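You operate a simulated robot arm through the tools that you are given. There is no shell and no other tool.

The job below is to be done with a simulated two-armed robot. You get a single attempt, and the scene is never put back.

Task
Wipe up the spill on the dining table top with the red napkin and put it back.

The check looks at the end state, three seconds after you hand in, the way a careful person would. Anything else that was tipped, shoved, dropped, spilled or broken makes it a failure. Flat cloth is picked up by pressing the open fingertips on it (5 to 10 N) and closing them slowly along it; thin cloth reads only 2 to 8 mm in the jaws.

Robot
Two 7-joint arms with two-finger parallel grippers on one trunk, on a base that moves. Base frame: it is fixed to the floor where the robot stands at the start and does not move with it; the origin is under the middle of the robot, x ahead of it, y to its left, z up; the surface under the hand at the start is at about z = 75. Units: cm, degrees, N and s.
The left shoulder is at the start at [5, 16.8, 103.2], the right one opposite. With the tool pointing down near the work surface each hand reaches from about 22 to 66 cm from the robot's upright axis, wherever it stands, measured 20 degrees to its own side. Payload 1.57 kg a hand.
The TCP of each hand is the grasp point between the finger pads, 3 cm short of the fingertips. In the tool frame z runs along the fingers and y along their closing line. The gripper opens to 8 cm. The fingers are 1.7 cm wide and 1.2 cm thick; the gripper's body (4 by 8.2 cm) begins 8 cm behind the TCP.
Orientation is told as [roll, pitch, yaw] about the base's x, y, z axes, in that order, counted from this pose: with the fingers straight down and closing along the base's y, the tool's x points along the base's -x, its y along +y and its z along -z.

Tools
- The arms move only by the tool servo_tool. It takes "left_deltas", "right_deltas" or both (then of equal length, played together; a hand with none holds still); each is a list of rows, each an object (a shift or turn left out is 0, a gripper value left out holds the last) with "hand": the closure, from 0 (fully open) to 1 (shut); "delta_pos": the shift along the tool's x, y, z in units of 25 mm (1.0 is 25 mm), a list of three; "delta_rot": the turn, a rotation vector about the tool's x, y, z in units of 6 degrees (1.0 is 6 degrees), a list of three. In form: [{"hand": hand, "delta_pos": [dx, dy, dz], "delta_rot": [wx, wy, wz]}, ...]. A call has 1 to 20 rows; each row shifts and turns the commanded pose from where the row before left it, along the tool's axes as they then stand. A call with a number of a shift or a turn outside -1 to 1 is refused whole. A row lasts 0.2 s, in which the tool goes at most 5 cm and 8.6 degrees; a call with a longer step from one row to the next is refused whole, and so is a gripper value outside its range. Where a pose cannot be reached the arm comes as near as it can. A force on the tool above 40 N (or 10 N above the force at the start of the call, whichever is more), or a blocked arm, ends the call early, and 0.2 s more pass. The fingers move at their own pace (about 4.5 cm/s each) and stop on an object; they squeeze with about 38 N. The grip force told is the motor's: it shows also when the fingers shut on nothing. Time passes only in rows, and 0.2 s behind the last, so rows that do not move let the fingers close. The reply holds the time, the measured pose of the TCP, the force on the tool along the base axes, the opening and the grip force, in the units named above and with some noise, with the torque about the TCP (base axes, N m) and any sound that the robot's microphone picked up.
- Cameras (640 x 400 px; columns grow to the right, rows downward): "scene" is now at [12.03, 1.43, 124.86]; the picture's right is [0.11, -0.99, 0.00], its down [-0.66, -0.07, -0.75] and it looks along [0.74, 0.08, -0.67] (base axes); focal length 292 px, centre (320, 200). "left" rides on the left gripper at [7.2, 0.7, -12.2] in its tool frame; the picture's right is [-0.09, 1.00, 0.00], its down [-0.84, -0.08, -0.54] and it looks along [-0.54, -0.05, 0.84] (tool axes); focal length 238 px, centre (320, 200). "right" rides on the right gripper at [7.2, -0.7, -12.2] in its tool frame; the picture's right is [0.09, 1.00, 0.00], its down [-0.84, 0.08, -0.54] and it looks along [-0.54, 0.05, 0.84] (tool axes); focal length 238 px, centre (320, 200). There is no depth. A picture from a camera that has moved, and an enlarged one, comes with that camera's place and axes in the base frame and with its lens. The place of the scene camera against the robot may be out by one fixed shift of up to 1.8 cm in any direction.
- camera(camera): a new picture of that camera. The clock stands still meanwhile.
- raise_lower(by): slides the trunk up (or, below 0, down) by that many cm; the arms and the scene camera ride with it, the base frame stays. It gives what a move gives, with no picture.
- roll_base(legs): drives the robot by 1 to 6 legs, each [ahead, left, turn to the left] in cm, cm and degrees, along the robot's own axes; the way and the turn of a leg run together, so that a leg with both is an arc; at most 150 cm and 180 degrees a leg. The arms and the cameras ride along, it lands a little off, and it stops where it bumps. It gives what a move gives.
- pan_tilt(pan, tilt): turns the head with the scene camera to pan (to the left, within 80 degrees either way) and tilt (down, from -29 to 69), counted from straight ahead of the robot. It gives what a move gives.
- enlarge(camera, box): a new picture of the part [left, top, right, bottom] of that camera's present view, enlarged. The clock stands still meanwhile.
- finish_job(): hands the job in; it is judged then, once.

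Nothing tells you exact positions but the pictures and the camera data. Unless the task says otherwise, let go and move clear before handing in.

The tools are called after ">>>" by a JSON object that holds its "name" and its "arguments". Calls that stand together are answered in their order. servo_tool: Moves the arms, as the interface text tells. Its arguments: {"type":"object","properties":{"left_deltas":{"type":"array","items":{"type":"object","properties":{"hand":{"type":"number"},"delta_pos":{"type":"array","items":{"type":"number"}},"delta_rot":{"type":"array","items":{"type":"number"}}}}},"right_deltas":{"type":"array","items":{"type":"object","properties":{"hand":{"type":"number"},"delta_pos":{"type":"array","items":{"type":"number"}},"delta_rot":{"type":"array","items":{"type":"number"}}}}}},"required":[]} The other tools are called the same way: raise_lower (by) moves the trunk up or down; roll_base (legs) drives the base; pan_tilt (pan, tilt) turns the head that bears the scene camera; camera (camera) takes a picture; enlarge (camera, box) takes an enlarged picture of a part of a camera's view; finish_job () hands the job in.

At the start:

```text
time: 0.0
left_eef_pos: [45.31, 28.68, 95.05]
left_tool_rot: [-0.1, -0.1, 0.0]
left_contact_force: [-0.9, -0.1, -0.3]
left_torque: [0.0, 0.02, -0.01]
left_gripper_width: 7.99
left_grasp_force: 0.1
right_eef_pos: [40.12, -8.63, 101.0]
right_tool_rot: [0.0, 0.0, -0.1]
right_contact_force: [-0.5, 0.0, 0.3]
right_torque: [0.02, 0.0, 0.04]
right_gripper_width: 8.0
right_grasp_force: 0.0
trunk travel left (down, up): [-20.0, 24.3]
robot x, y, heading: [0.08, -0.16, -0.1]
head pan, tilt (commanded): [6.3, 41.8]
```

scene: 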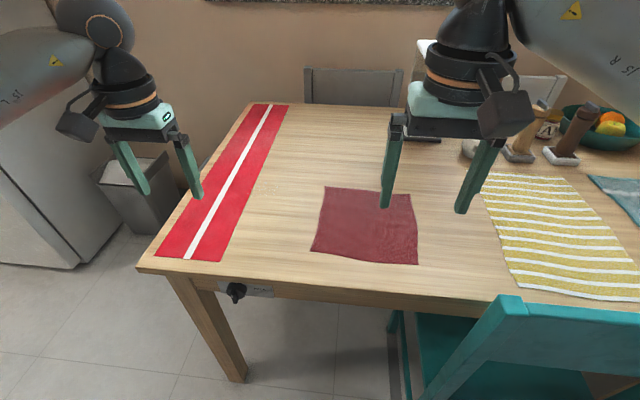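
right: 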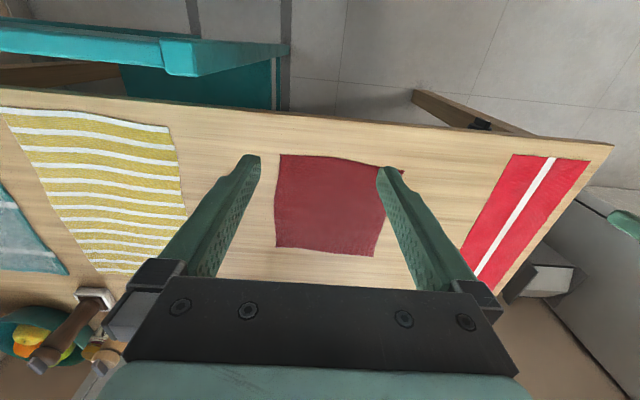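
left: 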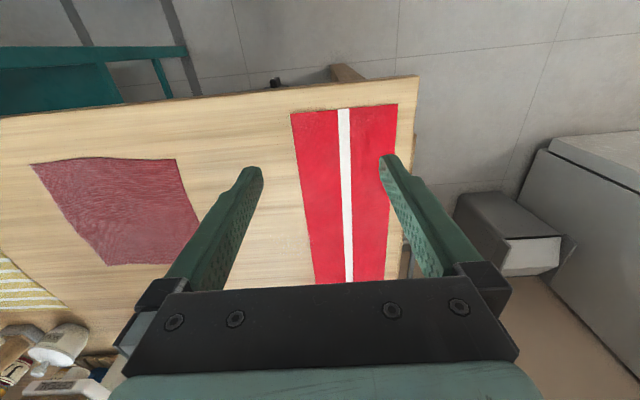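

I see a dark red square napkin near the middle of the table, a red runner with a white stripe on the left, a yellow striped cloth on the right, and possibly a faint mark near the runner. I'll look closer to find the spill.

>>> {"name": "enlarge", "arguments": {"camera": "scene", "box": [200, 100, 440, 250]}}

>>> {"name": "enlarge", "arguments": {"camera": "scene", "box": [400, 80, 640, 310]}}

>>> {"name": "enlarge", "arguments": {"camera": "left", "box": [0, 80, 420, 340]}}

>>> {"name": "enlarge", "arguments": {"camera": "right", "box": [160, 120, 560, 300]}}

```text
2.67 times, centred on (320, 175) of scene
camera zoom: at [12.03, 1.43, 124.86], right [0.11, -0.99, 0.0], down [-0.66, -0.07, -0.75], along [0.74, 0.08, -0.67], focal length 779 px, centre (320, 267)
```

zoom: 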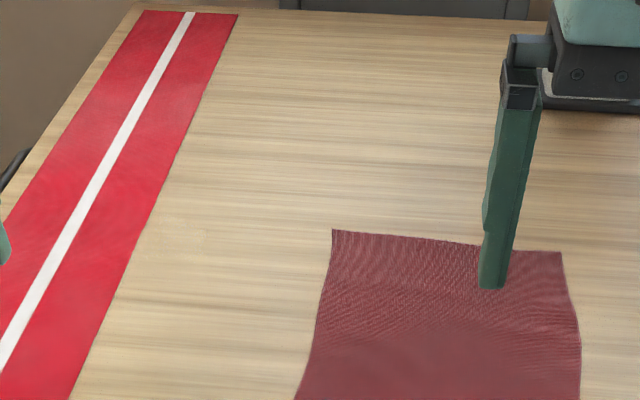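

```text
1.74 times, centred on (520, 195) of scene
camera zoom: at [12.03, 1.43, 124.86], right [0.11, -0.99, 0.0], down [-0.66, -0.07, -0.75], along [0.74, 0.08, -0.67], focal length 508 px, centre (-28, 209)
```

zoom: 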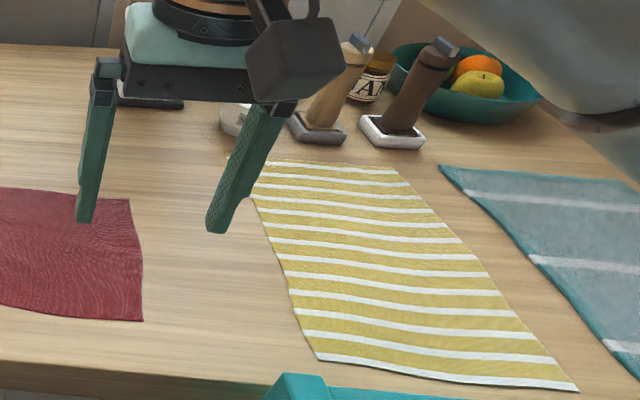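

```text
1.52 times, centred on (210, 210) of left
camera zoom: at [38.07, 29.34, 107.36], right [0.09, 1.0, 0.0], down [0.84, -0.08, 0.54], along [0.54, -0.05, -0.84], focal length 363 px, centre (488, 185)
```

zoom: 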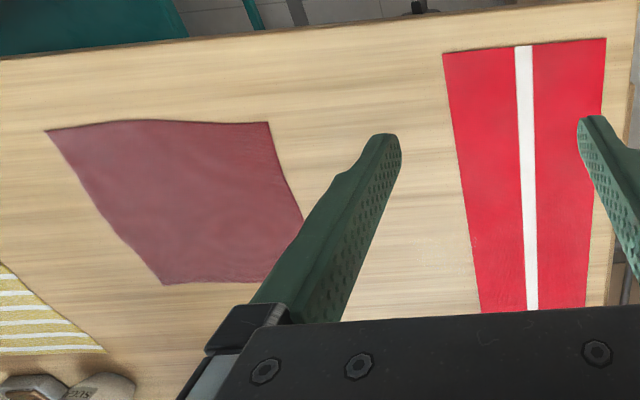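

```text
1.60 times, centred on (360, 210) of right
camera zoom: at [32.86, -9.39, 113.25], right [-0.09, 1.0, 0.0], down [0.84, 0.08, 0.54], along [0.54, 0.05, -0.84], focal length 381 px, centre (256, 184)
```

zoom: 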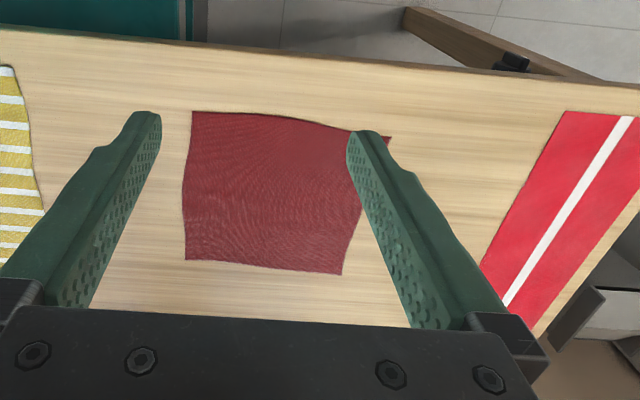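

The napkin is the dark red square, and there's a faint mottled patch between it and the runner. I'll enlarge there and check the rest of the table top.

>>> {"name": "enlarge", "arguments": {"camera": "scene", "box": [230, 160, 310, 210]}}

>>> {"name": "enlarge", "arguments": {"camera": "left", "box": [220, 200, 340, 290]}}

>>> {"name": "enlarge", "arguments": {"camera": "scene", "box": [270, 90, 430, 190]}}

>>> {"name": "enlarge", "arguments": {"camera": "scene", "box": [210, 200, 330, 280]}}

>>> {"name": "enlarge", "arguments": {"camera": "scene", "box": [400, 180, 520, 300]}}

```text
8.00 times, centred on (270, 185) of scene
camera zoom: at [12.03, 1.43, 124.86], right [0.11, -0.99, 0.0], down [-0.66, -0.07, -0.75], along [0.74, 0.08, -0.67], focal length 2338 px, centre (720, 320)
```

zoom: 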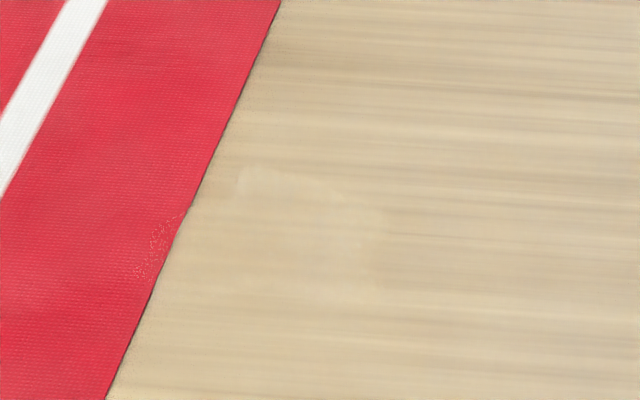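

```text
4.44 times, centred on (280, 245) of left
camera zoom: at [38.07, 29.34, 107.36], right [0.09, 1.0, 0.0], down [0.84, -0.08, 0.54], along [0.54, -0.05, -0.84], focal length 1059 px, centre (498, 0)
```

zoom: 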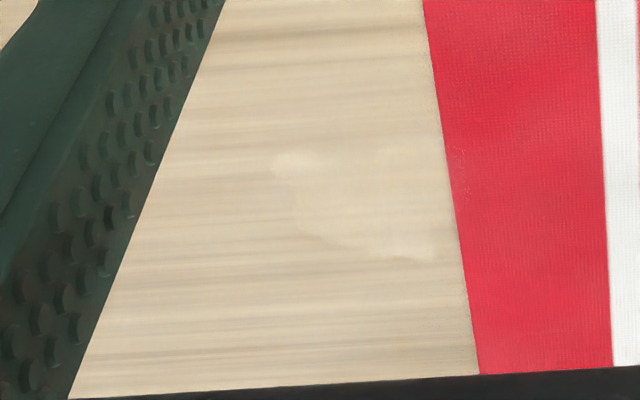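

```text
4.00 times, centred on (350, 140) of scene
camera zoom: at [12.03, 1.43, 124.86], right [0.11, -0.99, 0.0], down [-0.66, -0.07, -0.75], along [0.74, 0.08, -0.67], focal length 1169 px, centre (200, 440)
```

zoom: 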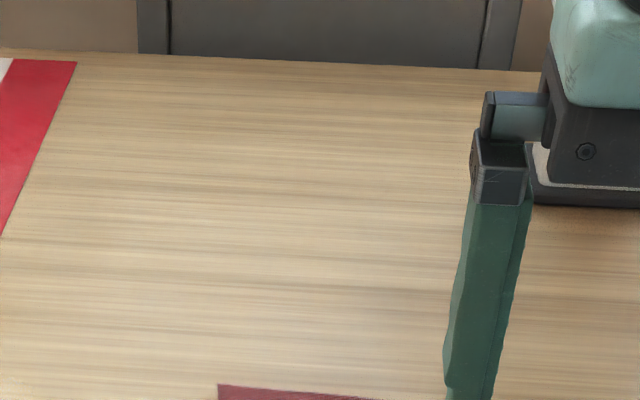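

```text
5.00 times, centred on (270, 240) of scene
camera zoom: at [12.03, 1.43, 124.86], right [0.11, -0.99, 0.0], down [-0.66, -0.07, -0.75], along [0.74, 0.08, -0.67], focal length 1461 px, centre (570, 0)
```

zoom: 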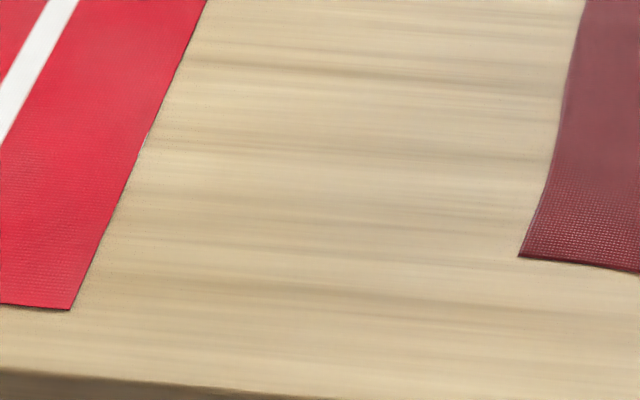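

```text
3.33 times, centred on (460, 240) of scene
camera zoom: at [12.03, 1.43, 124.86], right [0.11, -0.99, 0.0], down [-0.66, -0.07, -0.75], along [0.74, 0.08, -0.67], focal length 974 px, centre (-147, 67)
```

zoom: 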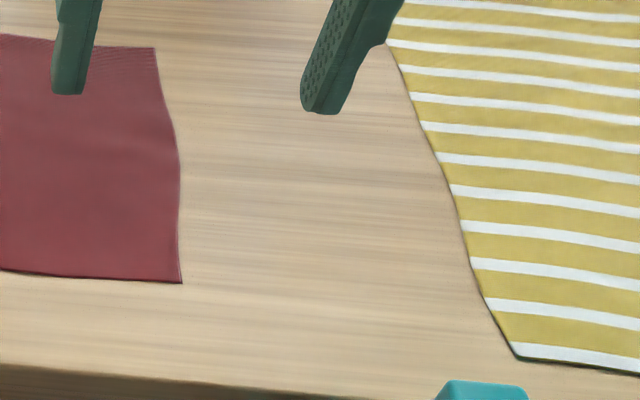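

The spill looks like a faint clear puddle near x≈66–73, y≈18–26, right by the edge of the striped runner. I take the napkin to be about x 50–72, y −15 to 7. Before driving closer, I'll look at the floor and chair in front of the robot.

>>> {"name": "pan_tilt", "arguments": {"pan": -15, "tilt": 65}}

>>> {"name": "camera", "arguments": {"camera": "scene"}}

>>> {"name": "pan_tilt", "arguments": {"pan": 20, "tilt": 65}}

>>> {"name": "camera", "arguments": {"camera": "scene"}}

```text
time: 0.9
left_eef_pos: [45.32, 28.6, 94.97]
left_tool_rot: [0.0, -0.1, 0.1]
left_contact_force: [-0.2, -0.1, -0.2]
left_torque: [-0.01, 0.04, 0.03]
left_gripper_width: 7.99
left_grasp_force: 0.1
right_eef_pos: [40.2, -8.68, 100.96]
right_tool_rot: [0.0, 0.0, 0.0]
right_contact_force: [0.1, -0.5, 0.5]
right_torque: [-0.01, -0.02, 0.0]
right_gripper_width: 8.02
right_grasp_force: 0.0
trunk travel left (down, up): [-20.0, 24.3]
robot x, y, heading: [0.15, -0.06, -0.1]
head pan, tilt (commanded): [-15.0, 65.0]
```

```text
taken
camera scene: at [9.57, -1.06, 121.9], right [-0.26, -0.97, 0.0], down [-0.88, 0.23, -0.42], along [0.41, -0.11, -0.91], focal length 292 px, centre (320, 200)
```

scene: 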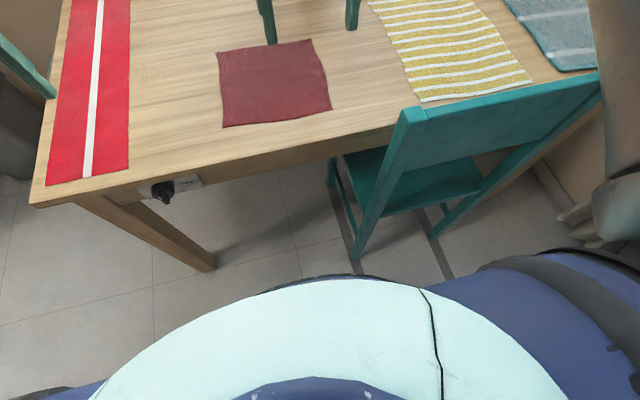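

```text
time: 1.9
left_eef_pos: [45.35, 28.75, 95.19]
left_tool_rot: [0.0, 0.0, 0.2]
left_contact_force: [-0.8, 0.7, -1.0]
left_torque: [-0.01, 0.01, 0.02]
left_gripper_width: 8.02
left_grasp_force: 0.1
right_eef_pos: [40.19, -8.75, 101.01]
right_tool_rot: [0.0, 0.0, -0.1]
right_contact_force: [0.3, 0.4, 1.5]
right_torque: [0.01, -0.02, -0.02]
right_gripper_width: 7.98
right_grasp_force: 0.0
trunk travel left (down, up): [-20.0, 24.3]
robot x, y, heading: [-0.01, -0.06, 0.0]
head pan, tilt (commanded): [20.0, 65.0]
```

```text
taken
camera scene: at [9.4, 2.58, 121.89], right [0.34, -0.94, 0.0], down [-0.85, -0.31, -0.42], along [0.4, 0.14, -0.91], focal length 292 px, centre (320, 200)
```

scene: 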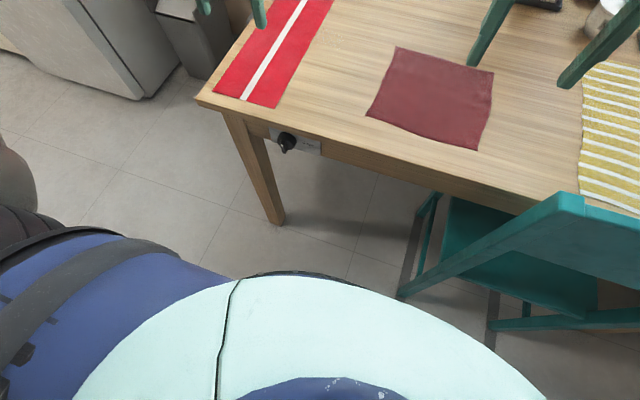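

The spill is at the edge of reach, so the base has to move closer. The near chair post stands at about (35, −23) and the table leg at about (46, 35). I'll check the right arm's clearance to the chair, and the far side of the table for anything else.

>>> {"name": "pan_tilt", "arguments": {"pan": -55, "tilt": 50}}

>>> {"name": "camera", "arguments": {"camera": "scene"}}

>>> {"name": "pan_tilt", "arguments": {"pan": -25, "tilt": 35}}

>>> {"name": "camera", "arguments": {"camera": "scene"}}

```text
time: 3.4
left_eef_pos: [45.28, 28.69, 95.12]
left_tool_rot: [0.0, 0.0, 0.1]
left_contact_force: [-0.3, -0.1, -0.3]
left_torque: [0.01, 0.0, -0.02]
left_gripper_width: 7.99
left_grasp_force: 0.0
right_eef_pos: [40.17, -8.6, 101.1]
right_tool_rot: [0.0, 0.1, 0.0]
right_contact_force: [0.3, 1.0, -1.1]
right_torque: [0.01, -0.01, 0.02]
right_gripper_width: 8.0
right_grasp_force: 0.1
trunk travel left (down, up): [-20.0, 24.3]
robot x, y, heading: [-0.16, 0.11, -0.2]
head pan, tilt (commanded): [-55.0, 50.0]
```

```text
taken
camera scene: at [8.12, -5.79, 123.7], right [-0.82, -0.57, 0.0], down [-0.44, 0.63, -0.64], along [0.37, -0.53, -0.77], focal length 292 px, centre (320, 200)
```

scene: 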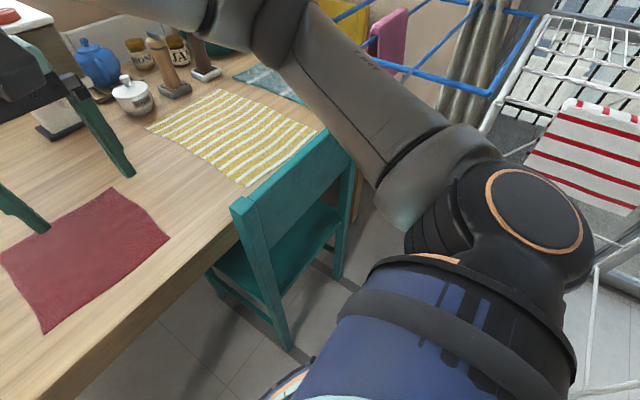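

```text
time: 4.3
left_eef_pos: [45.35, 28.69, 95.17]
left_tool_rot: [0.0, -0.1, 0.2]
left_contact_force: [-1.0, 0.2, -0.3]
left_torque: [0.02, 0.03, -0.01]
left_gripper_width: 7.98
left_grasp_force: 0.0
right_eef_pos: [40.14, -8.72, 101.05]
right_tool_rot: [0.0, 0.0, -0.1]
right_contact_force: [-0.6, 0.9, -0.4]
right_torque: [-0.01, 0.04, 0.02]
right_gripper_width: 8.01
right_grasp_force: 0.0
trunk travel left (down, up): [-20.0, 24.3]
robot x, y, heading: [0.0, 0.18, 0.1]
head pan, tilt (commanded): [-25.0, 35.0]
```

```text
taken
camera scene: at [11.68, -3.22, 125.87], right [-0.42, -0.91, 0.0], down [-0.52, 0.24, -0.82], along [0.74, -0.35, -0.57], focal length 292 px, centre (320, 200)
```

scene: 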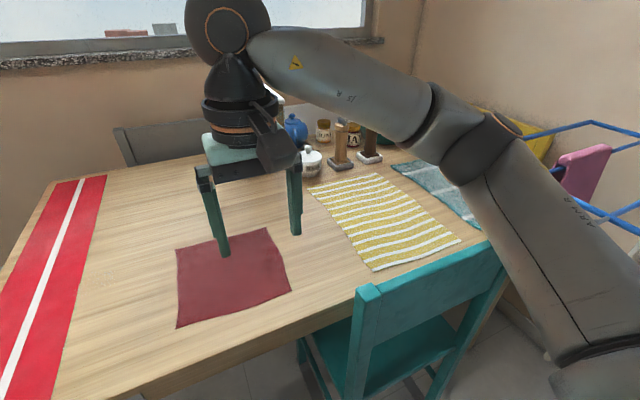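

The right arm's elbow is near a blue drying rack. The back of the table holds a teapot, jars and mills. I'll check the left side, where the fridge is, before driving.

>>> {"name": "pan_tilt", "arguments": {"pan": 60, "tilt": 35}}

>>> {"name": "camera", "arguments": {"camera": "scene"}}

>>> {"name": "pan_tilt", "arguments": {"pan": -70, "tilt": 30}}

>>> {"name": "camera", "arguments": {"camera": "scene"}}

```text
time: 5.9
left_eef_pos: [45.29, 28.69, 95.0]
left_tool_rot: [0.0, 0.0, 0.0]
left_contact_force: [-1.4, -0.2, 0.5]
left_torque: [0.01, 0.01, 0.02]
left_gripper_width: 8.01
left_grasp_force: 0.1
right_eef_pos: [40.16, -8.67, 101.0]
right_tool_rot: [0.0, 0.1, 0.0]
right_contact_force: [-0.1, -0.1, 0.1]
right_torque: [0.01, 0.03, 0.02]
right_gripper_width: 7.99
right_grasp_force: 0.1
trunk travel left (down, up): [-20.0, 24.3]
robot x, y, heading: [0.11, 0.09, -0.1]
head pan, tilt (commanded): [60.0, 35.0]
```

```text
taken
camera scene: at [8.11, 8.13, 125.88], right [0.87, -0.5, 0.0], down [-0.29, -0.5, -0.82], along [0.41, 0.71, -0.57], focal length 292 px, centre (320, 200)
```

scene: 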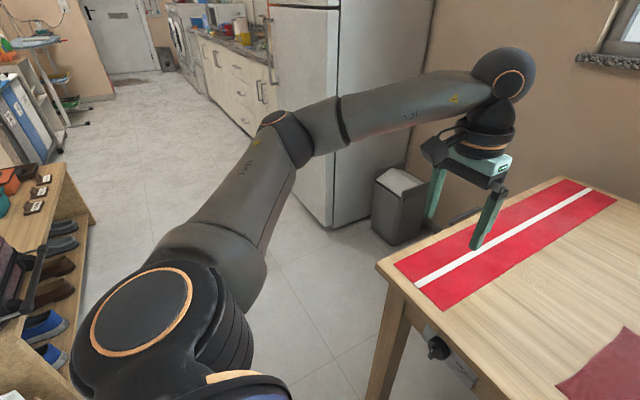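

```text
time: 8.0
left_eef_pos: [45.28, 28.67, 95.01]
left_tool_rot: [0.1, 0.0, 0.1]
left_contact_force: [0.2, -0.6, 0.6]
left_torque: [-0.01, 0.0, 0.02]
left_gripper_width: 8.01
left_grasp_force: 0.0
right_eef_pos: [40.1, -8.75, 101.09]
right_tool_rot: [0.0, -0.1, 0.0]
right_contact_force: [-0.2, -0.4, -0.5]
right_torque: [0.01, 0.03, -0.01]
right_gripper_width: 8.0
right_grasp_force: 0.2
trunk travel left (down, up): [-20.0, 24.3]
robot x, y, heading: [0.08, -0.25, -0.0]
head pan, tilt (commanded): [-70.0, 30.0]
```

```text
taken
camera scene: at [6.8, -7.99, 126.66], right [-0.94, -0.34, 0.0], down [-0.17, 0.47, -0.87], along [0.3, -0.81, -0.5], focal length 292 px, centre (320, 200)
```

scene: 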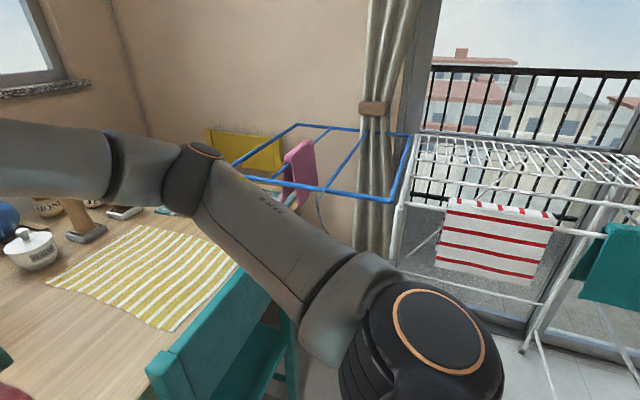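

The rack and fridge are far enough away, so I'll shift the base 10 cm left and 12 cm ahead. That stays clear of the chair and table leg, and I'll look again from there.

>>> {"name": "roll_base", "arguments": {"legs": [[0, 10, 0], [12, 0, 0]]}}

>>> {"name": "pan_tilt", "arguments": {"pan": 0, "tilt": 45}}

>>> {"name": "camera", "arguments": {"camera": "scene"}}

>>> {"name": "camera", "arguments": {"camera": "left"}}

```text
time: 10.4
left_eef_pos: [57.35, 38.77, 95.02]
left_tool_rot: [0.0, 0.0, 0.2]
left_contact_force: [0.1, 0.5, -0.5]
left_torque: [0.01, -0.02, 0.03]
left_gripper_width: 8.01
left_grasp_force: 0.0
right_eef_pos: [52.16, 1.36, 101.01]
right_tool_rot: [0.0, 0.0, -0.1]
right_contact_force: [0.1, 0.2, 0.5]
right_torque: [0.02, -0.01, 0.0]
right_gripper_width: 8.0
right_grasp_force: 0.0
trunk travel left (down, up): [-20.0, 24.3]
robot x, y, heading: [12.09, 10.08, -0.0]
head pan, tilt (commanded): [-70.0, 30.0]
```

```text
time: 11.8
left_eef_pos: [57.33, 38.75, 95.06]
left_tool_rot: [0.0, 0.0, 0.2]
left_contact_force: [0.5, 0.9, 0.6]
left_torque: [0.0, -0.02, 0.04]
left_gripper_width: 8.02
left_grasp_force: 0.0
right_eef_pos: [52.15, 1.31, 100.95]
right_tool_rot: [0.0, 0.0, 0.0]
right_contact_force: [-0.6, 0.7, 0.0]
right_torque: [0.0, 0.0, 0.02]
right_gripper_width: 8.0
right_grasp_force: 0.1
trunk travel left (down, up): [-20.0, 24.3]
robot x, y, heading: [11.78, 9.77, 0.1]
head pan, tilt (commanded): [0.0, 45.0]
```

```text
taken
camera scene: at [23.79, 10.55, 124.4], right [0.0, -1.0, 0.0], down [-0.71, 0.0, -0.71], along [0.71, 0.0, -0.71], focal length 292 px, centre (320, 200)
```

scene: 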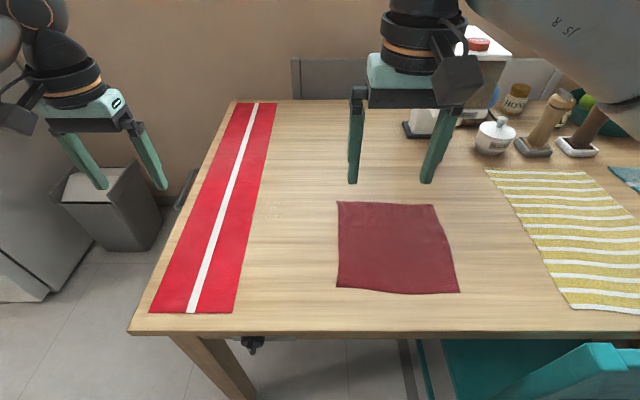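

```text
taken
camera left: at [50.01, 39.41, 107.36], right [0.09, 1.0, 0.0], down [0.84, -0.08, 0.54], along [0.54, -0.05, -0.84], focal length 238 px, centre (320, 200)
```

left: 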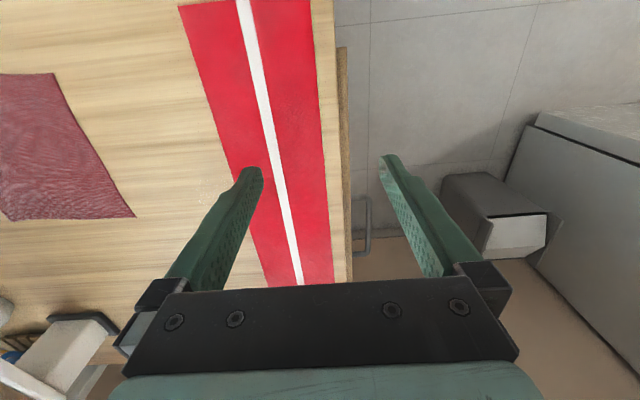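

The base landed well. I'll move the left hand so its camera looks straight at the suspected spill, and ease the right hand off to the right.

>>> {"name": "servo_tool", "arguments": {"left_deltas": [{"delta_pos": [0.115, -0.84, 0]}, {"delta_pos": [0.115, -0.84, 0]}, {"delta_pos": [0.115, -0.84, 0]}, {"delta_pos": [0.115, -0.84, 0]}, {"delta_pos": [0.115, -0.84, 0]}, {"delta_pos": [0.115, -0.84, 0]}, {"delta_pos": [0.115, -0.84, 0]}, {"delta_pos": [0.115, -0.84, 0]}], "right_deltas": [{"delta_pos": [0, -0.5, 0]}, {"delta_pos": [0, -0.5, 0]}, {"delta_pos": [0, -0.5, 0]}, {"delta_pos": [0, -0.5, 0]}, {"delta_pos": [0, -0.5, 0]}, {"delta_pos": [0, -0.5, 0]}, {"delta_pos": [0, 0, 0]}, {"delta_pos": [0, 0, 0]}]}}

>>> {"name": "camera", "arguments": {"camera": "left"}}

>>> {"name": "enlarge", "arguments": {"camera": "scene", "box": [230, 170, 330, 240]}}

```text
time: 13.6
left_eef_pos: [54.98, 21.92, 95.17]
left_tool_rot: [0.0, 0.0, 0.2]
left_contact_force: [-0.7, 0.5, -0.2]
left_torque: [0.01, -0.04, 0.01]
left_gripper_width: 7.98
left_grasp_force: 0.1
right_eef_pos: [52.07, -6.1, 100.99]
right_tool_rot: [0.1, 0.0, 0.0]
right_contact_force: [0.2, -0.4, -0.1]
right_torque: [-0.02, 0.01, 0.02]
right_gripper_width: 8.01
right_grasp_force: 0.0
trunk travel left (down, up): [-20.0, 24.3]
robot x, y, heading: [11.97, 9.69, -0.1]
head pan, tilt (commanded): [0.0, 45.0]
```

```text
taken
camera left: at [47.76, 22.53, 107.35], right [0.09, 1.0, 0.0], down [0.84, -0.07, 0.54], along [0.54, -0.05, -0.84], focal length 238 px, centre (320, 200)
```

left: 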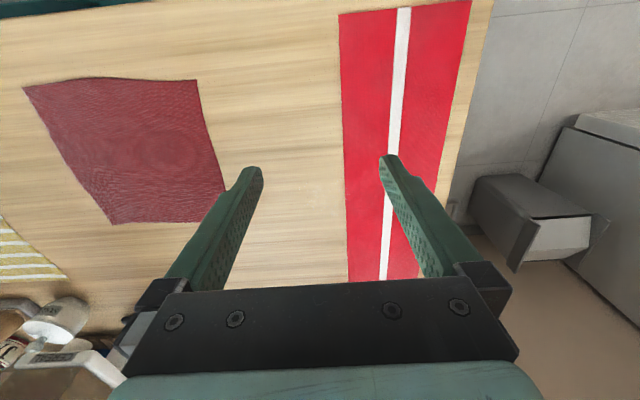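

```text
5.71 times, centred on (280, 205) of scene
camera zoom: at [23.79, 10.54, 124.4], right [0.0, -1.0, 0.0], down [-0.71, 0.0, -0.71], along [0.71, 0.0, -0.71], focal length 1670 px, centre (549, 171)
```

zoom: 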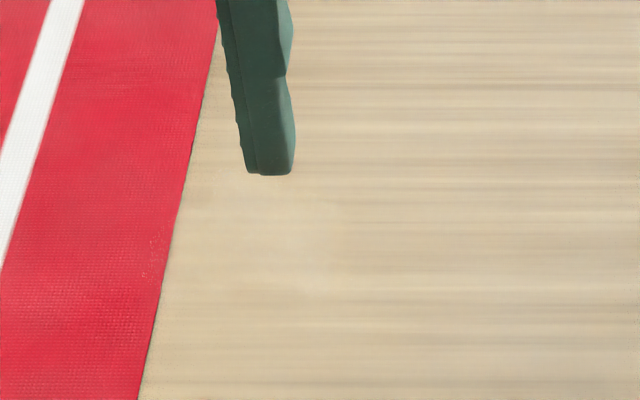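

The spill is faint, so I'll enlarge the left camera's view around it.

>>> {"name": "enlarge", "arguments": {"camera": "left", "box": [250, 130, 370, 210]}}

>>> {"name": "enlarge", "arguments": {"camera": "left", "box": [240, 200, 360, 290]}}

>>> {"name": "enlarge", "arguments": {"camera": "right", "box": [360, 130, 600, 290]}}

```text
5.00 times, centred on (310, 170) of left
camera zoom: at [47.76, 22.53, 107.35], right [0.09, 1.0, 0.0], down [0.84, -0.07, 0.54], along [0.54, -0.05, -0.84], focal length 1192 px, centre (370, 350)
```

zoom: 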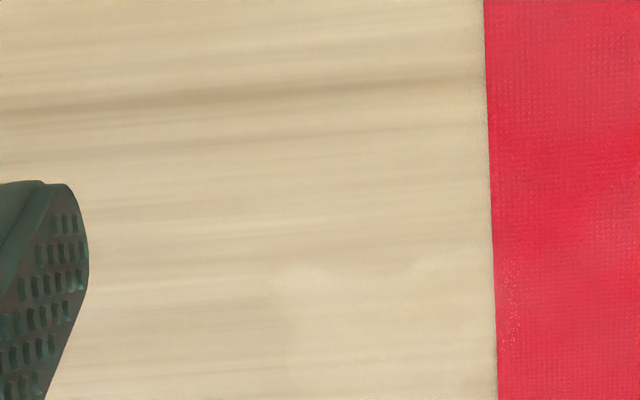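

```text
4.44 times, centred on (300, 245) of left
camera zoom: at [47.76, 22.53, 107.35], right [0.09, 1.0, 0.0], down [0.84, -0.07, 0.54], along [0.54, -0.05, -0.84], focal length 1059 px, centre (409, 0)
```

zoom: 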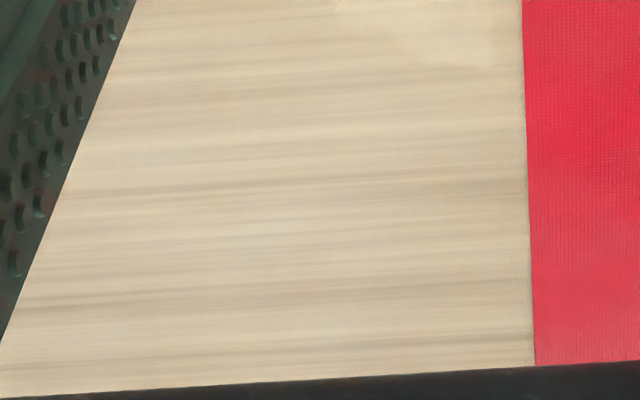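

```text
2.50 times, centred on (480, 210) of right
camera zoom: at [44.84, -6.83, 113.19], right [-0.09, 1.0, 0.0], down [0.84, 0.08, 0.54], along [0.54, 0.05, -0.84], focal length 596 px, centre (-80, 175)
```

zoom: 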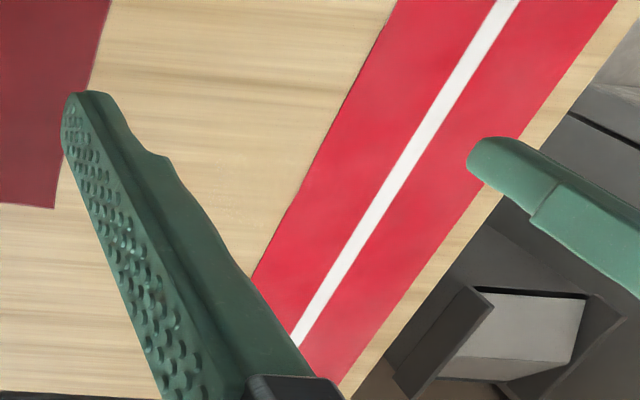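

The spill is a clear round puddle of about 8 cm across, centred near (68.5, 22). It touches the runner's edge at y≈25. The plan is to pinch the napkin at the middles of its left and right edges with both hands, slide it flat over the spill, rub, and slide it back. First I'll bring both hands above their edges.

>>> {"name": "servo_tool", "arguments": {"left_deltas": [{"delta_pos": [-0.244, -0.818, 0]}, {"delta_pos": [-0.244, -0.818, 0]}, {"delta_pos": [-0.244, -0.818, 0]}, {"delta_pos": [-0.244, -0.818, 0]}, {"delta_pos": [-0.244, -0.818, 0]}, {"delta_pos": [-0.244, -0.818, 0]}, {"delta_pos": [-0.244, -0.818, 0]}, {"delta_pos": [-0.244, -0.818, 0]}, {"delta_pos": [-0.244, -0.818, 0]}], "right_deltas": [{"delta_pos": [-0.375, -0.262, 0.2]}, {"delta_pos": [-0.375, -0.262, 0.2]}, {"delta_pos": [-0.375, -0.262, 0.2]}, {"delta_pos": [-0.375, -0.262, 0.2]}, {"delta_pos": [-0.375, -0.262, 0.2]}, {"delta_pos": [-0.375, -0.262, 0.2]}, {"delta_pos": [-0.375, -0.262, 0.2]}, {"delta_pos": [-0.375, -0.262, 0.2]}, {"delta_pos": [-0.375, -0.262, 0.2]}]}}

>>> {"name": "camera", "arguments": {"camera": "left"}}

>>> {"name": "camera", "arguments": {"camera": "right"}}

>>> {"name": "camera", "arguments": {"camera": "scene"}}

```text
time: 15.6
left_eef_pos: [60.66, 3.54, 95.17]
left_tool_rot: [0.1, 0.1, 0.1]
left_contact_force: [0.2, 1.2, -0.1]
left_torque: [-0.01, -0.01, -0.03]
left_gripper_width: 8.01
left_grasp_force: 0.2
right_eef_pos: [60.47, -12.05, 96.5]
right_tool_rot: [-0.1, 0.1, -0.1]
right_contact_force: [0.7, 0.8, -0.2]
right_torque: [-0.01, 0.01, 0.04]
right_gripper_width: 8.0
right_grasp_force: 0.1
trunk travel left (down, up): [-20.0, 24.3]
robot x, y, heading: [12.44, 9.85, -0.1]
head pan, tilt (commanded): [0.0, 45.0]
```

```text
taken
camera left: at [53.28, 4.22, 107.47], right [0.09, 1.0, 0.0], down [0.84, -0.08, 0.54], along [0.54, -0.05, -0.84], focal length 238 px, centre (320, 200)
```

left: 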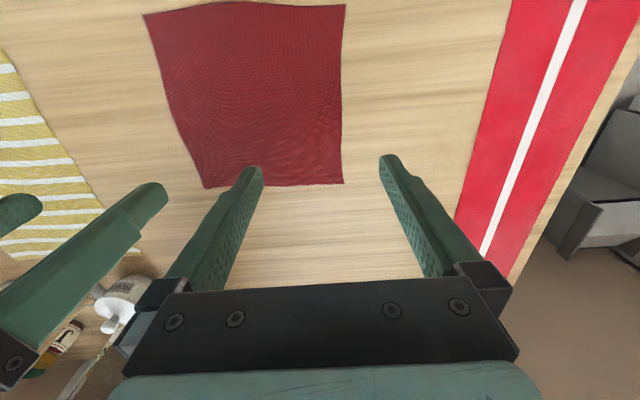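

```text
taken
camera right: at [53.37, -12.8, 108.64], right [-0.09, 1.0, 0.0], down [0.84, 0.08, 0.54], along [0.54, 0.05, -0.84], focal length 238 px, centre (320, 200)
```

right: 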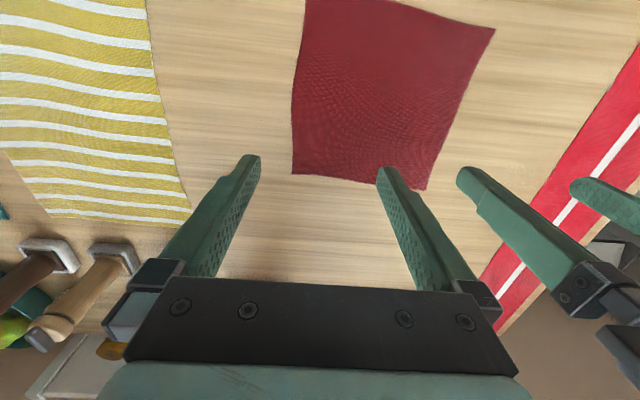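

```text
taken
camera scene: at [23.79, 10.53, 124.4], right [0.0, -1.0, 0.0], down [-0.71, 0.0, -0.71], along [0.71, 0.0, -0.71], focal length 292 px, centre (320, 200)
```

scene: 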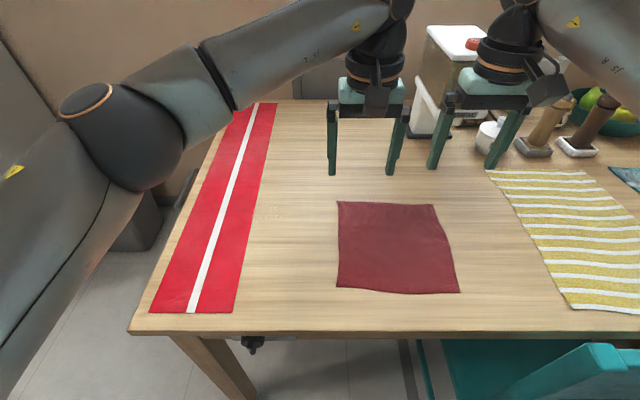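

Both cameras agree on the napkin corners: (49.8, 7.2), (71.4, 6.4), (70.4, −15.7) and (48.7, −14.4). I'll narrow the left jaws to about 5 cm and lower them to just above the cloth near the left edge.

>>> {"name": "servo_tool", "arguments": {"left_deltas": [{"hand": 0.375, "delta_pos": [0, -0.052, 0.78]}, {"hand": 0.375, "delta_pos": [0, -0.052, 0.78]}, {"hand": 0.375, "delta_pos": [0, -0.052, 0.78]}, {"hand": 0.375, "delta_pos": [0, -0.052, 0.78]}, {"hand": 0.375, "delta_pos": [0, -0.052, 0.78]}, {"hand": 0.375, "delta_pos": [0, -0.052, 0.78]}, {"hand": 0.375, "delta_pos": [0, -0.052, 0.78]}, {"hand": 0.375, "delta_pos": [0, -0.052, 0.7]}, {"hand": 0.375}]}}

>>> {"name": "camera", "arguments": {"camera": "left"}}

>>> {"name": "camera", "arguments": {"camera": "right"}}

```text
time: 17.6
left_eef_pos: [60.69, 2.53, 79.87]
left_tool_rot: [-0.1, 0.0, 0.1]
left_contact_force: [-0.3, 0.6, -0.4]
left_torque: [-0.01, -0.02, -0.01]
left_gripper_width: 5.02
left_grasp_force: 0.1
right_eef_pos: [60.6, -12.09, 96.55]
right_tool_rot: [0.0, -0.1, 0.0]
right_contact_force: [-0.1, -0.5, -0.4]
right_torque: [0.01, -0.02, -0.01]
right_gripper_width: 7.99
right_grasp_force: 0.0
trunk travel left (down, up): [-20.0, 24.3]
robot x, y, heading: [11.96, 10.4, -0.0]
head pan, tilt (commanded): [0.0, 45.0]
```

```text
taken
camera left: at [53.27, 3.25, 92.03], right [0.09, 1.0, 0.0], down [0.84, -0.08, 0.54], along [0.54, -0.05, -0.84], focal length 238 px, centre (320, 200)
```

left: 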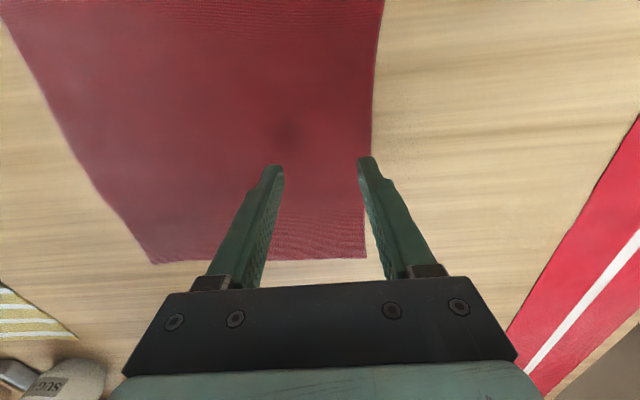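

```text
taken
camera right: at [53.36, -12.76, 108.65], right [-0.09, 1.0, 0.0], down [0.84, 0.08, 0.54], along [0.54, 0.05, -0.84], focal length 238 px, centre (320, 200)
```

right: 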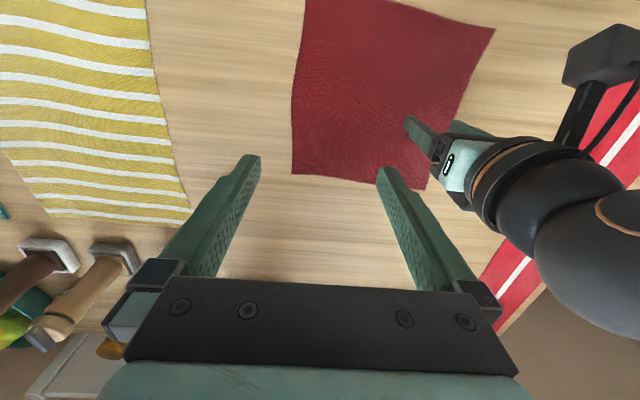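

The left fingertips sit about 2 cm over the cloth, with both fingers inside its left edge. I'll lower gently until I feel contact.

>>> {"name": "servo_tool", "arguments": {"left_deltas": [{"delta_pos": [0, 0, 0.2]}, {"delta_pos": [0, 0, 0.2]}, {"delta_pos": [0, 0, 0.12]}, {"delta_pos": [0, 0, 0.08]}, {"delta_pos": [0, 0, 0.04]}, {}]}}

```text
time: 19.0
left_eef_pos: [60.59, 2.49, 78.13]
left_tool_rot: [0.0, 0.0, 0.1]
left_contact_force: [0.7, 0.2, 2.3]
left_torque: [0.06, 0.0, -0.02]
left_gripper_width: 5.04
left_grasp_force: 0.3
right_eef_pos: [60.61, -12.04, 96.41]
right_tool_rot: [0.0, -0.1, -0.1]
right_contact_force: [0.9, -0.9, 1.2]
right_torque: [0.02, 0.02, -0.03]
right_gripper_width: 8.01
right_grasp_force: 0.1
trunk travel left (down, up): [-20.0, 24.3]
robot x, y, heading: [11.6, 10.19, -0.2]
head pan, tilt (commanded): [0.0, 45.0]
```

>>> {"name": "servo_tool", "arguments": {"left_deltas": [{"delta_pos": [0, 0, 0.04]}, {"delta_pos": [0, 0, 0.04]}, {}]}}

```text
time: 19.8
left_eef_pos: [60.51, 2.5, 78.03]
left_tool_rot: [0.0, -0.2, 0.2]
left_contact_force: [0.8, 1.8, 12.4]
left_torque: [0.44, -0.01, 0.0]
left_gripper_width: 5.07
left_grasp_force: 0.9
right_eef_pos: [60.59, -12.01, 96.4]
right_tool_rot: [-0.1, 0.0, -0.1]
right_contact_force: [-0.2, -0.8, 0.3]
right_torque: [0.0, 0.02, 0.05]
right_gripper_width: 8.0
right_grasp_force: 0.1
trunk travel left (down, up): [-20.0, 24.3]
robot x, y, heading: [12.21, 9.87, -0.2]
head pan, tilt (commanded): [0.0, 45.0]
```

Contact is firm at 12 N, but it's mostly on the left finger. I'll ease off slightly and roll a bit so both fingertips share the load.

>>> {"name": "servo_tool", "arguments": {"left_deltas": [{"delta_pos": [0, 0, -0.02], "delta_rot": [-0.1, 0, 0]}, {}]}}

```text
time: 20.4
left_eef_pos: [60.46, 2.51, 78.08]
left_tool_rot: [0.6, 0.0, 0.0]
left_contact_force: [2.2, 0.3, 11.5]
left_torque: [-0.34, -0.07, 0.07]
left_gripper_width: 4.97
left_grasp_force: 0.0
right_eef_pos: [60.5, -12.0, 96.41]
right_tool_rot: [0.0, 0.0, 0.0]
right_contact_force: [0.7, -0.2, 0.4]
right_torque: [0.01, 0.01, 0.04]
right_gripper_width: 7.99
right_grasp_force: 0.1
trunk travel left (down, up): [-20.0, 24.3]
robot x, y, heading: [11.86, 9.88, -0.2]
head pan, tilt (commanded): [0.0, 45.0]
```

>>> {"name": "servo_tool", "arguments": {"left_deltas": [{"delta_pos": [0, 0, -0.012], "delta_rot": [0.042, 0, 0]}, {}]}}

```text
time: 21.0
left_eef_pos: [60.55, 2.43, 78.24]
left_tool_rot: [0.3, 0.1, 0.1]
left_contact_force: [1.2, -1.0, 8.5]
left_torque: [-0.22, -0.06, 0.04]
left_gripper_width: 5.03
left_grasp_force: 0.3
right_eef_pos: [60.5, -12.15, 96.5]
right_tool_rot: [0.1, 0.0, 0.0]
right_contact_force: [0.3, -0.5, -0.2]
right_torque: [0.0, 0.04, 0.05]
right_gripper_width: 8.01
right_grasp_force: 0.0
trunk travel left (down, up): [-20.0, 24.3]
robot x, y, heading: [11.74, 10.15, 0.2]
head pan, tilt (commanded): [0.0, 45.0]
```

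>>> {"name": "servo_tool", "arguments": {"left_deltas": [{"delta_rot": [0.02, 0, 0]}, {"hand": 0.4}, {"hand": 0.43}, {"hand": 0.46}, {"hand": 0.49}, {"hand": 0.52}, {"hand": 0.55}, {"hand": 0.58}, {"hand": 0.61}, {"hand": 0.64}]}}

>>> {"name": "camera", "arguments": {"camera": "left"}}

>>> {"name": "enlarge", "arguments": {"camera": "scene", "box": [280, 160, 480, 300]}}

```text
time: 23.2
left_eef_pos: [60.46, 2.61, 78.15]
left_tool_rot: [0.2, -0.1, 0.0]
left_contact_force: [0.3, -0.4, 7.2]
left_torque: [-0.03, 0.02, 0.04]
left_gripper_width: 2.97
left_grasp_force: 0.1
right_eef_pos: [60.62, -12.07, 96.49]
right_tool_rot: [0.0, 0.0, -0.1]
right_contact_force: [-0.1, 0.2, 0.3]
right_torque: [0.0, 0.0, -0.01]
right_gripper_width: 8.0
right_grasp_force: 0.1
trunk travel left (down, up): [-20.0, 24.3]
robot x, y, heading: [11.99, 10.1, -0.1]
head pan, tilt (commanded): [0.0, 45.0]
```

```text
taken
camera left: at [53.2, 3.15, 90.34], right [0.09, 1.0, 0.0], down [0.84, -0.08, 0.54], along [0.54, -0.05, -0.84], focal length 238 px, centre (320, 200)
```

left: 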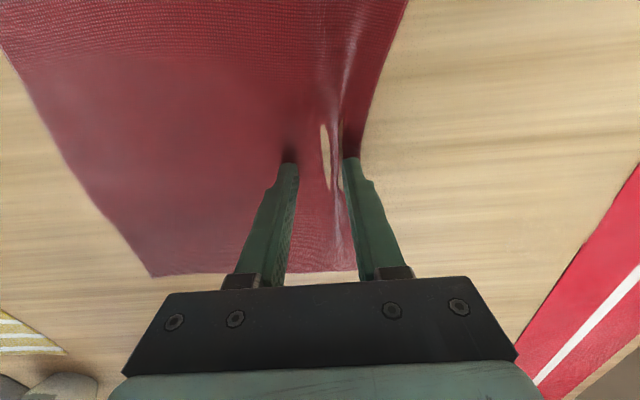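

```text
2.86 times, centred on (380, 230) of scene
camera zoom: at [23.73, 10.57, 124.4], right [0.0, -1.0, 0.0], down [-0.71, 0.0, -0.71], along [0.71, 0.0, -0.71], focal length 835 px, centre (149, 114)
```

zoom: 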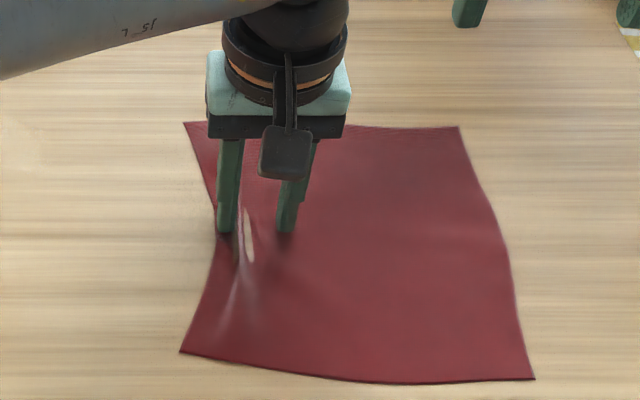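

The left edge is gathering into a ridge between the fingers as wanted. I'll keep closing slowly.

>>> {"name": "servo_tool", "arguments": {"left_deltas": [{"hand": 0.67}, {"hand": 0.7}, {"hand": 0.73}, {"hand": 0.76}, {"hand": 0.79}, {"hand": 0.82}, {"hand": 0.85}, {"hand": 0.88}, {"hand": 0.91}, {"hand": 0.94}, {"hand": 0.97}, {"hand": 1.0}, {"hand": 1.0}, {"hand": 1.0}]}}

>>> {"name": "camera", "arguments": {"camera": "left"}}

>>> {"name": "enlarge", "arguments": {"camera": "scene", "box": [280, 160, 480, 300]}}

```text
time: 26.2
left_eef_pos: [60.58, 2.59, 78.04]
left_tool_rot: [0.2, 0.0, 0.1]
left_contact_force: [0.1, -0.2, 8.7]
left_torque: [0.03, 0.04, -0.02]
left_gripper_width: 0.21
left_grasp_force: 23.9
right_eef_pos: [60.35, -12.03, 96.48]
right_tool_rot: [0.0, 0.0, 0.1]
right_contact_force: [-0.8, -0.4, -0.3]
right_torque: [-0.01, -0.01, 0.01]
right_gripper_width: 7.99
right_grasp_force: 0.0
trunk travel left (down, up): [-20.0, 24.3]
robot x, y, heading: [12.09, 9.91, 0.2]
head pan, tilt (commanded): [0.0, 45.0]
```

```text
taken
camera left: at [53.2, 3.14, 90.35], right [0.09, 1.0, 0.0], down [0.84, -0.08, 0.54], along [0.54, -0.05, -0.84], focal length 238 px, centre (320, 200)
```

left: 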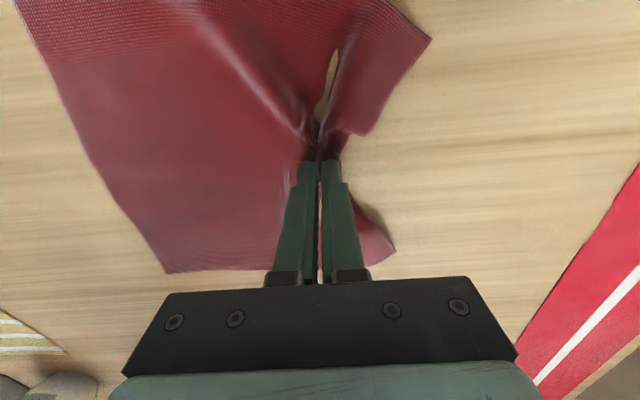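

```text
2.86 times, centred on (380, 230) of scene
camera zoom: at [23.74, 10.56, 124.41], right [0.0, -1.0, 0.0], down [-0.71, 0.0, -0.71], along [0.71, 0.0, -0.71], focal length 835 px, centre (149, 114)
```

zoom: 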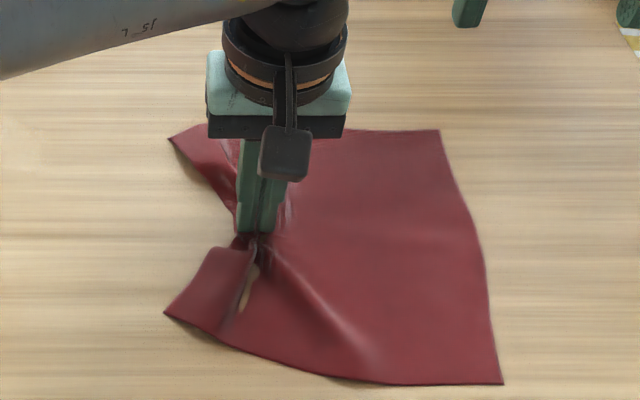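

The left hand holds the cloth (2.1 mm in the jaws). Next I'll lower the right hand near the right edge, which has shifted to about y −13.5.

>>> {"name": "servo_tool", "arguments": {"right_deltas": [{"hand": 0.375, "delta_pos": [0.02, 0.12, 0.7]}, {"hand": 0.375, "delta_pos": [0.02, 0.12, 0.7]}, {"hand": 0.375, "delta_pos": [0.02, 0.12, 0.7]}, {"hand": 0.375, "delta_pos": [0.02, 0.12, 0.7]}, {"hand": 0.375, "delta_pos": [0.02, 0.12, 0.7]}, {"hand": 0.375, "delta_pos": [0.02, 0.12, 0.7]}, {"hand": 0.375, "delta_pos": [0.02, 0.12, 0.7]}, {"hand": 0.375, "delta_pos": [0.02, 0.12, 0.7]}, {"hand": 0.375, "delta_pos": [0, 0, 0.7]}, {"hand": 0.375}]}}

>>> {"name": "camera", "arguments": {"camera": "right"}}

>>> {"name": "camera", "arguments": {"camera": "scene"}}

```text
time: 28.4
left_eef_pos: [60.44, 2.59, 78.02]
left_tool_rot: [0.2, 0.0, 0.1]
left_contact_force: [0.7, -0.2, 8.1]
left_torque: [0.01, 0.02, 0.04]
left_gripper_width: 0.23
left_grasp_force: 24.1
right_eef_pos: [60.24, -9.71, 80.71]
right_tool_rot: [0.0, 0.0, 0.0]
right_contact_force: [-0.4, -0.1, -0.2]
right_torque: [-0.01, -0.01, 0.01]
right_gripper_width: 5.0
right_grasp_force: 0.1
trunk travel left (down, up): [-20.0, 24.3]
robot x, y, heading: [12.1, 10.24, 0.1]
head pan, tilt (commanded): [0.0, 45.0]
```

```text
taken
camera right: at [52.96, -10.34, 92.98], right [-0.09, 1.0, 0.0], down [0.84, 0.08, 0.54], along [0.54, 0.05, -0.84], focal length 238 px, centre (320, 200)
```

right: 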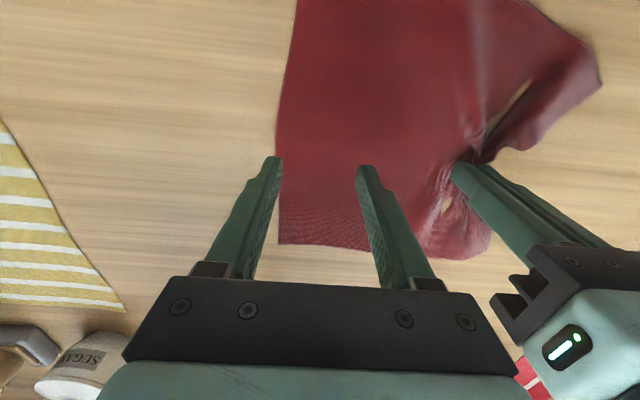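

```text
taken
camera scene: at [23.73, 10.56, 124.41], right [0.0, -1.0, 0.0], down [-0.71, 0.0, -0.71], along [0.71, 0.0, -0.71], focal length 292 px, centre (320, 200)
```

scene: 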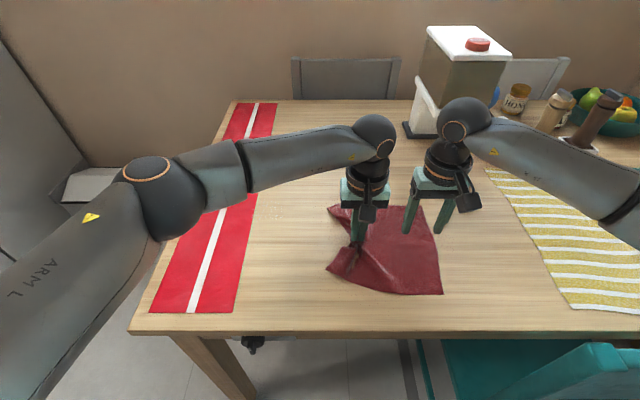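

The right hand's outer finger is right at the cloth edge. I'll narrow the jaws to about 3.6 cm, shift slightly inwards and lower to contact.

>>> {"name": "servo_tool", "arguments": {"right_deltas": [{"hand": 0.55, "delta_pos": [0, 0.14, 0.3]}, {"hand": 0.55, "delta_pos": [0, 0, 0.3]}, {"hand": 0.55, "delta_pos": [0, 0, 0.2]}, {"hand": 0.55, "delta_pos": [0, 0, 0.12]}, {"hand": 0.55, "delta_pos": [0, 0, 0.08]}, {"hand": 0.55, "delta_pos": [0, 0, 0.04]}, {"hand": 0.55}]}}

```text
time: 30.0
left_eef_pos: [60.54, 2.52, 78.17]
left_tool_rot: [0.2, 0.0, 0.1]
left_contact_force: [0.4, 0.3, 7.8]
left_torque: [0.0, 0.02, 0.01]
left_gripper_width: 0.2
left_grasp_force: 23.1
right_eef_pos: [60.18, -9.34, 78.2]
right_tool_rot: [0.0, 0.0, 0.0]
right_contact_force: [-0.4, -0.2, -0.2]
right_torque: [0.01, -0.04, -0.01]
right_gripper_width: 3.6
right_grasp_force: 0.1
trunk travel left (down, up): [-20.0, 24.3]
robot x, y, heading: [12.14, 9.96, 0.1]
head pan, tilt (commanded): [0.0, 45.0]
```

>>> {"name": "servo_tool", "arguments": {"right_deltas": [{"hand": 0.55, "delta_pos": [0, 0, 0.04]}, {"hand": 0.55, "delta_pos": [0, 0, 0.04]}, {"hand": 0.55, "delta_pos": [0, 0, 0.03]}, {"hand": 0.55}]}}

```text
time: 31.0
left_eef_pos: [60.41, 2.51, 78.18]
left_tool_rot: [0.2, -0.1, 0.2]
left_contact_force: [0.7, 0.1, 2.7]
left_torque: [-0.01, -0.02, -0.01]
left_gripper_width: 0.2
left_grasp_force: 24.2
right_eef_pos: [60.14, -9.29, 78.08]
right_tool_rot: [0.1, -0.1, 0.0]
right_contact_force: [-1.6, -0.6, 17.1]
right_torque: [-0.45, 0.09, -0.01]
right_gripper_width: 3.62
right_grasp_force: 0.0
trunk travel left (down, up): [-20.0, 24.3]
robot x, y, heading: [12.06, 10.02, 0.2]
head pan, tilt (commanded): [0.0, 45.0]
```

>>> {"name": "servo_tool", "arguments": {"right_deltas": [{"hand": 0.55, "delta_pos": [0, 0, -0.03], "delta_rot": [0.05, 0, 0]}, {"hand": 0.55}]}}

```text
time: 31.6
left_eef_pos: [60.32, 2.56, 78.14]
left_tool_rot: [0.1, -0.1, 0.2]
left_contact_force: [-0.5, 0.2, 0.9]
left_torque: [-0.04, -0.02, 0.0]
left_gripper_width: 0.2
left_grasp_force: 24.0
right_eef_pos: [60.19, -9.28, 78.09]
right_tool_rot: [-0.2, -0.2, 0.0]
right_contact_force: [-0.4, -1.3, 20.1]
right_torque: [0.24, 0.02, 0.01]
right_gripper_width: 3.57
right_grasp_force: 0.0
trunk travel left (down, up): [-20.0, 24.3]
robot x, y, heading: [12.01, 9.98, -0.1]
head pan, tilt (commanded): [0.0, 45.0]
```

>>> {"name": "servo_tool", "arguments": {"right_deltas": [{"hand": 0.55, "delta_pos": [0, 0, -0.04], "delta_rot": [-0.015, 0, 0]}, {"hand": 0.55}, {"hand": 0.55}]}}

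```text
time: 32.4
left_eef_pos: [60.44, 2.45, 78.15]
left_tool_rot: [0.2, -0.1, 0.1]
left_contact_force: [0.8, -0.5, 0.1]
left_torque: [0.0, 0.0, 0.04]
left_gripper_width: 0.24
left_grasp_force: 23.3
right_eef_pos: [60.16, -9.27, 78.2]
right_tool_rot: [-0.2, -0.2, 0.0]
right_contact_force: [1.0, -1.2, 17.4]
right_torque: [0.16, -0.05, -0.01]
right_gripper_width: 3.61
right_grasp_force: 0.0
trunk travel left (down, up): [-20.0, 24.3]
robot x, y, heading: [11.63, 10.06, -0.1]
head pan, tilt (commanded): [0.0, 45.0]
```

>>> {"name": "servo_tool", "arguments": {"right_deltas": [{"hand": 0.55, "delta_pos": [0, 0, -0.04], "delta_rot": [-0.01, 0, 0]}, {"hand": 0.55}, {"hand": 0.55}, {"hand": 0.55}]}}

```text
time: 33.4
left_eef_pos: [60.42, 2.47, 78.1]
left_tool_rot: [0.3, -0.1, 0.1]
left_contact_force: [-0.9, 0.7, 2.4]
left_torque: [-0.02, 0.04, 0.01]
left_gripper_width: 0.23
left_grasp_force: 24.1
right_eef_pos: [60.13, -9.34, 78.08]
right_tool_rot: [0.0, 0.0, -0.1]
right_contact_force: [1.9, 1.1, 7.9]
right_torque: [0.04, -0.1, 0.03]
right_gripper_width: 3.61
right_grasp_force: 0.2
trunk travel left (down, up): [-20.0, 24.3]
robot x, y, heading: [12.12, 9.86, -0.1]
head pan, tilt (commanded): [0.0, 45.0]
```

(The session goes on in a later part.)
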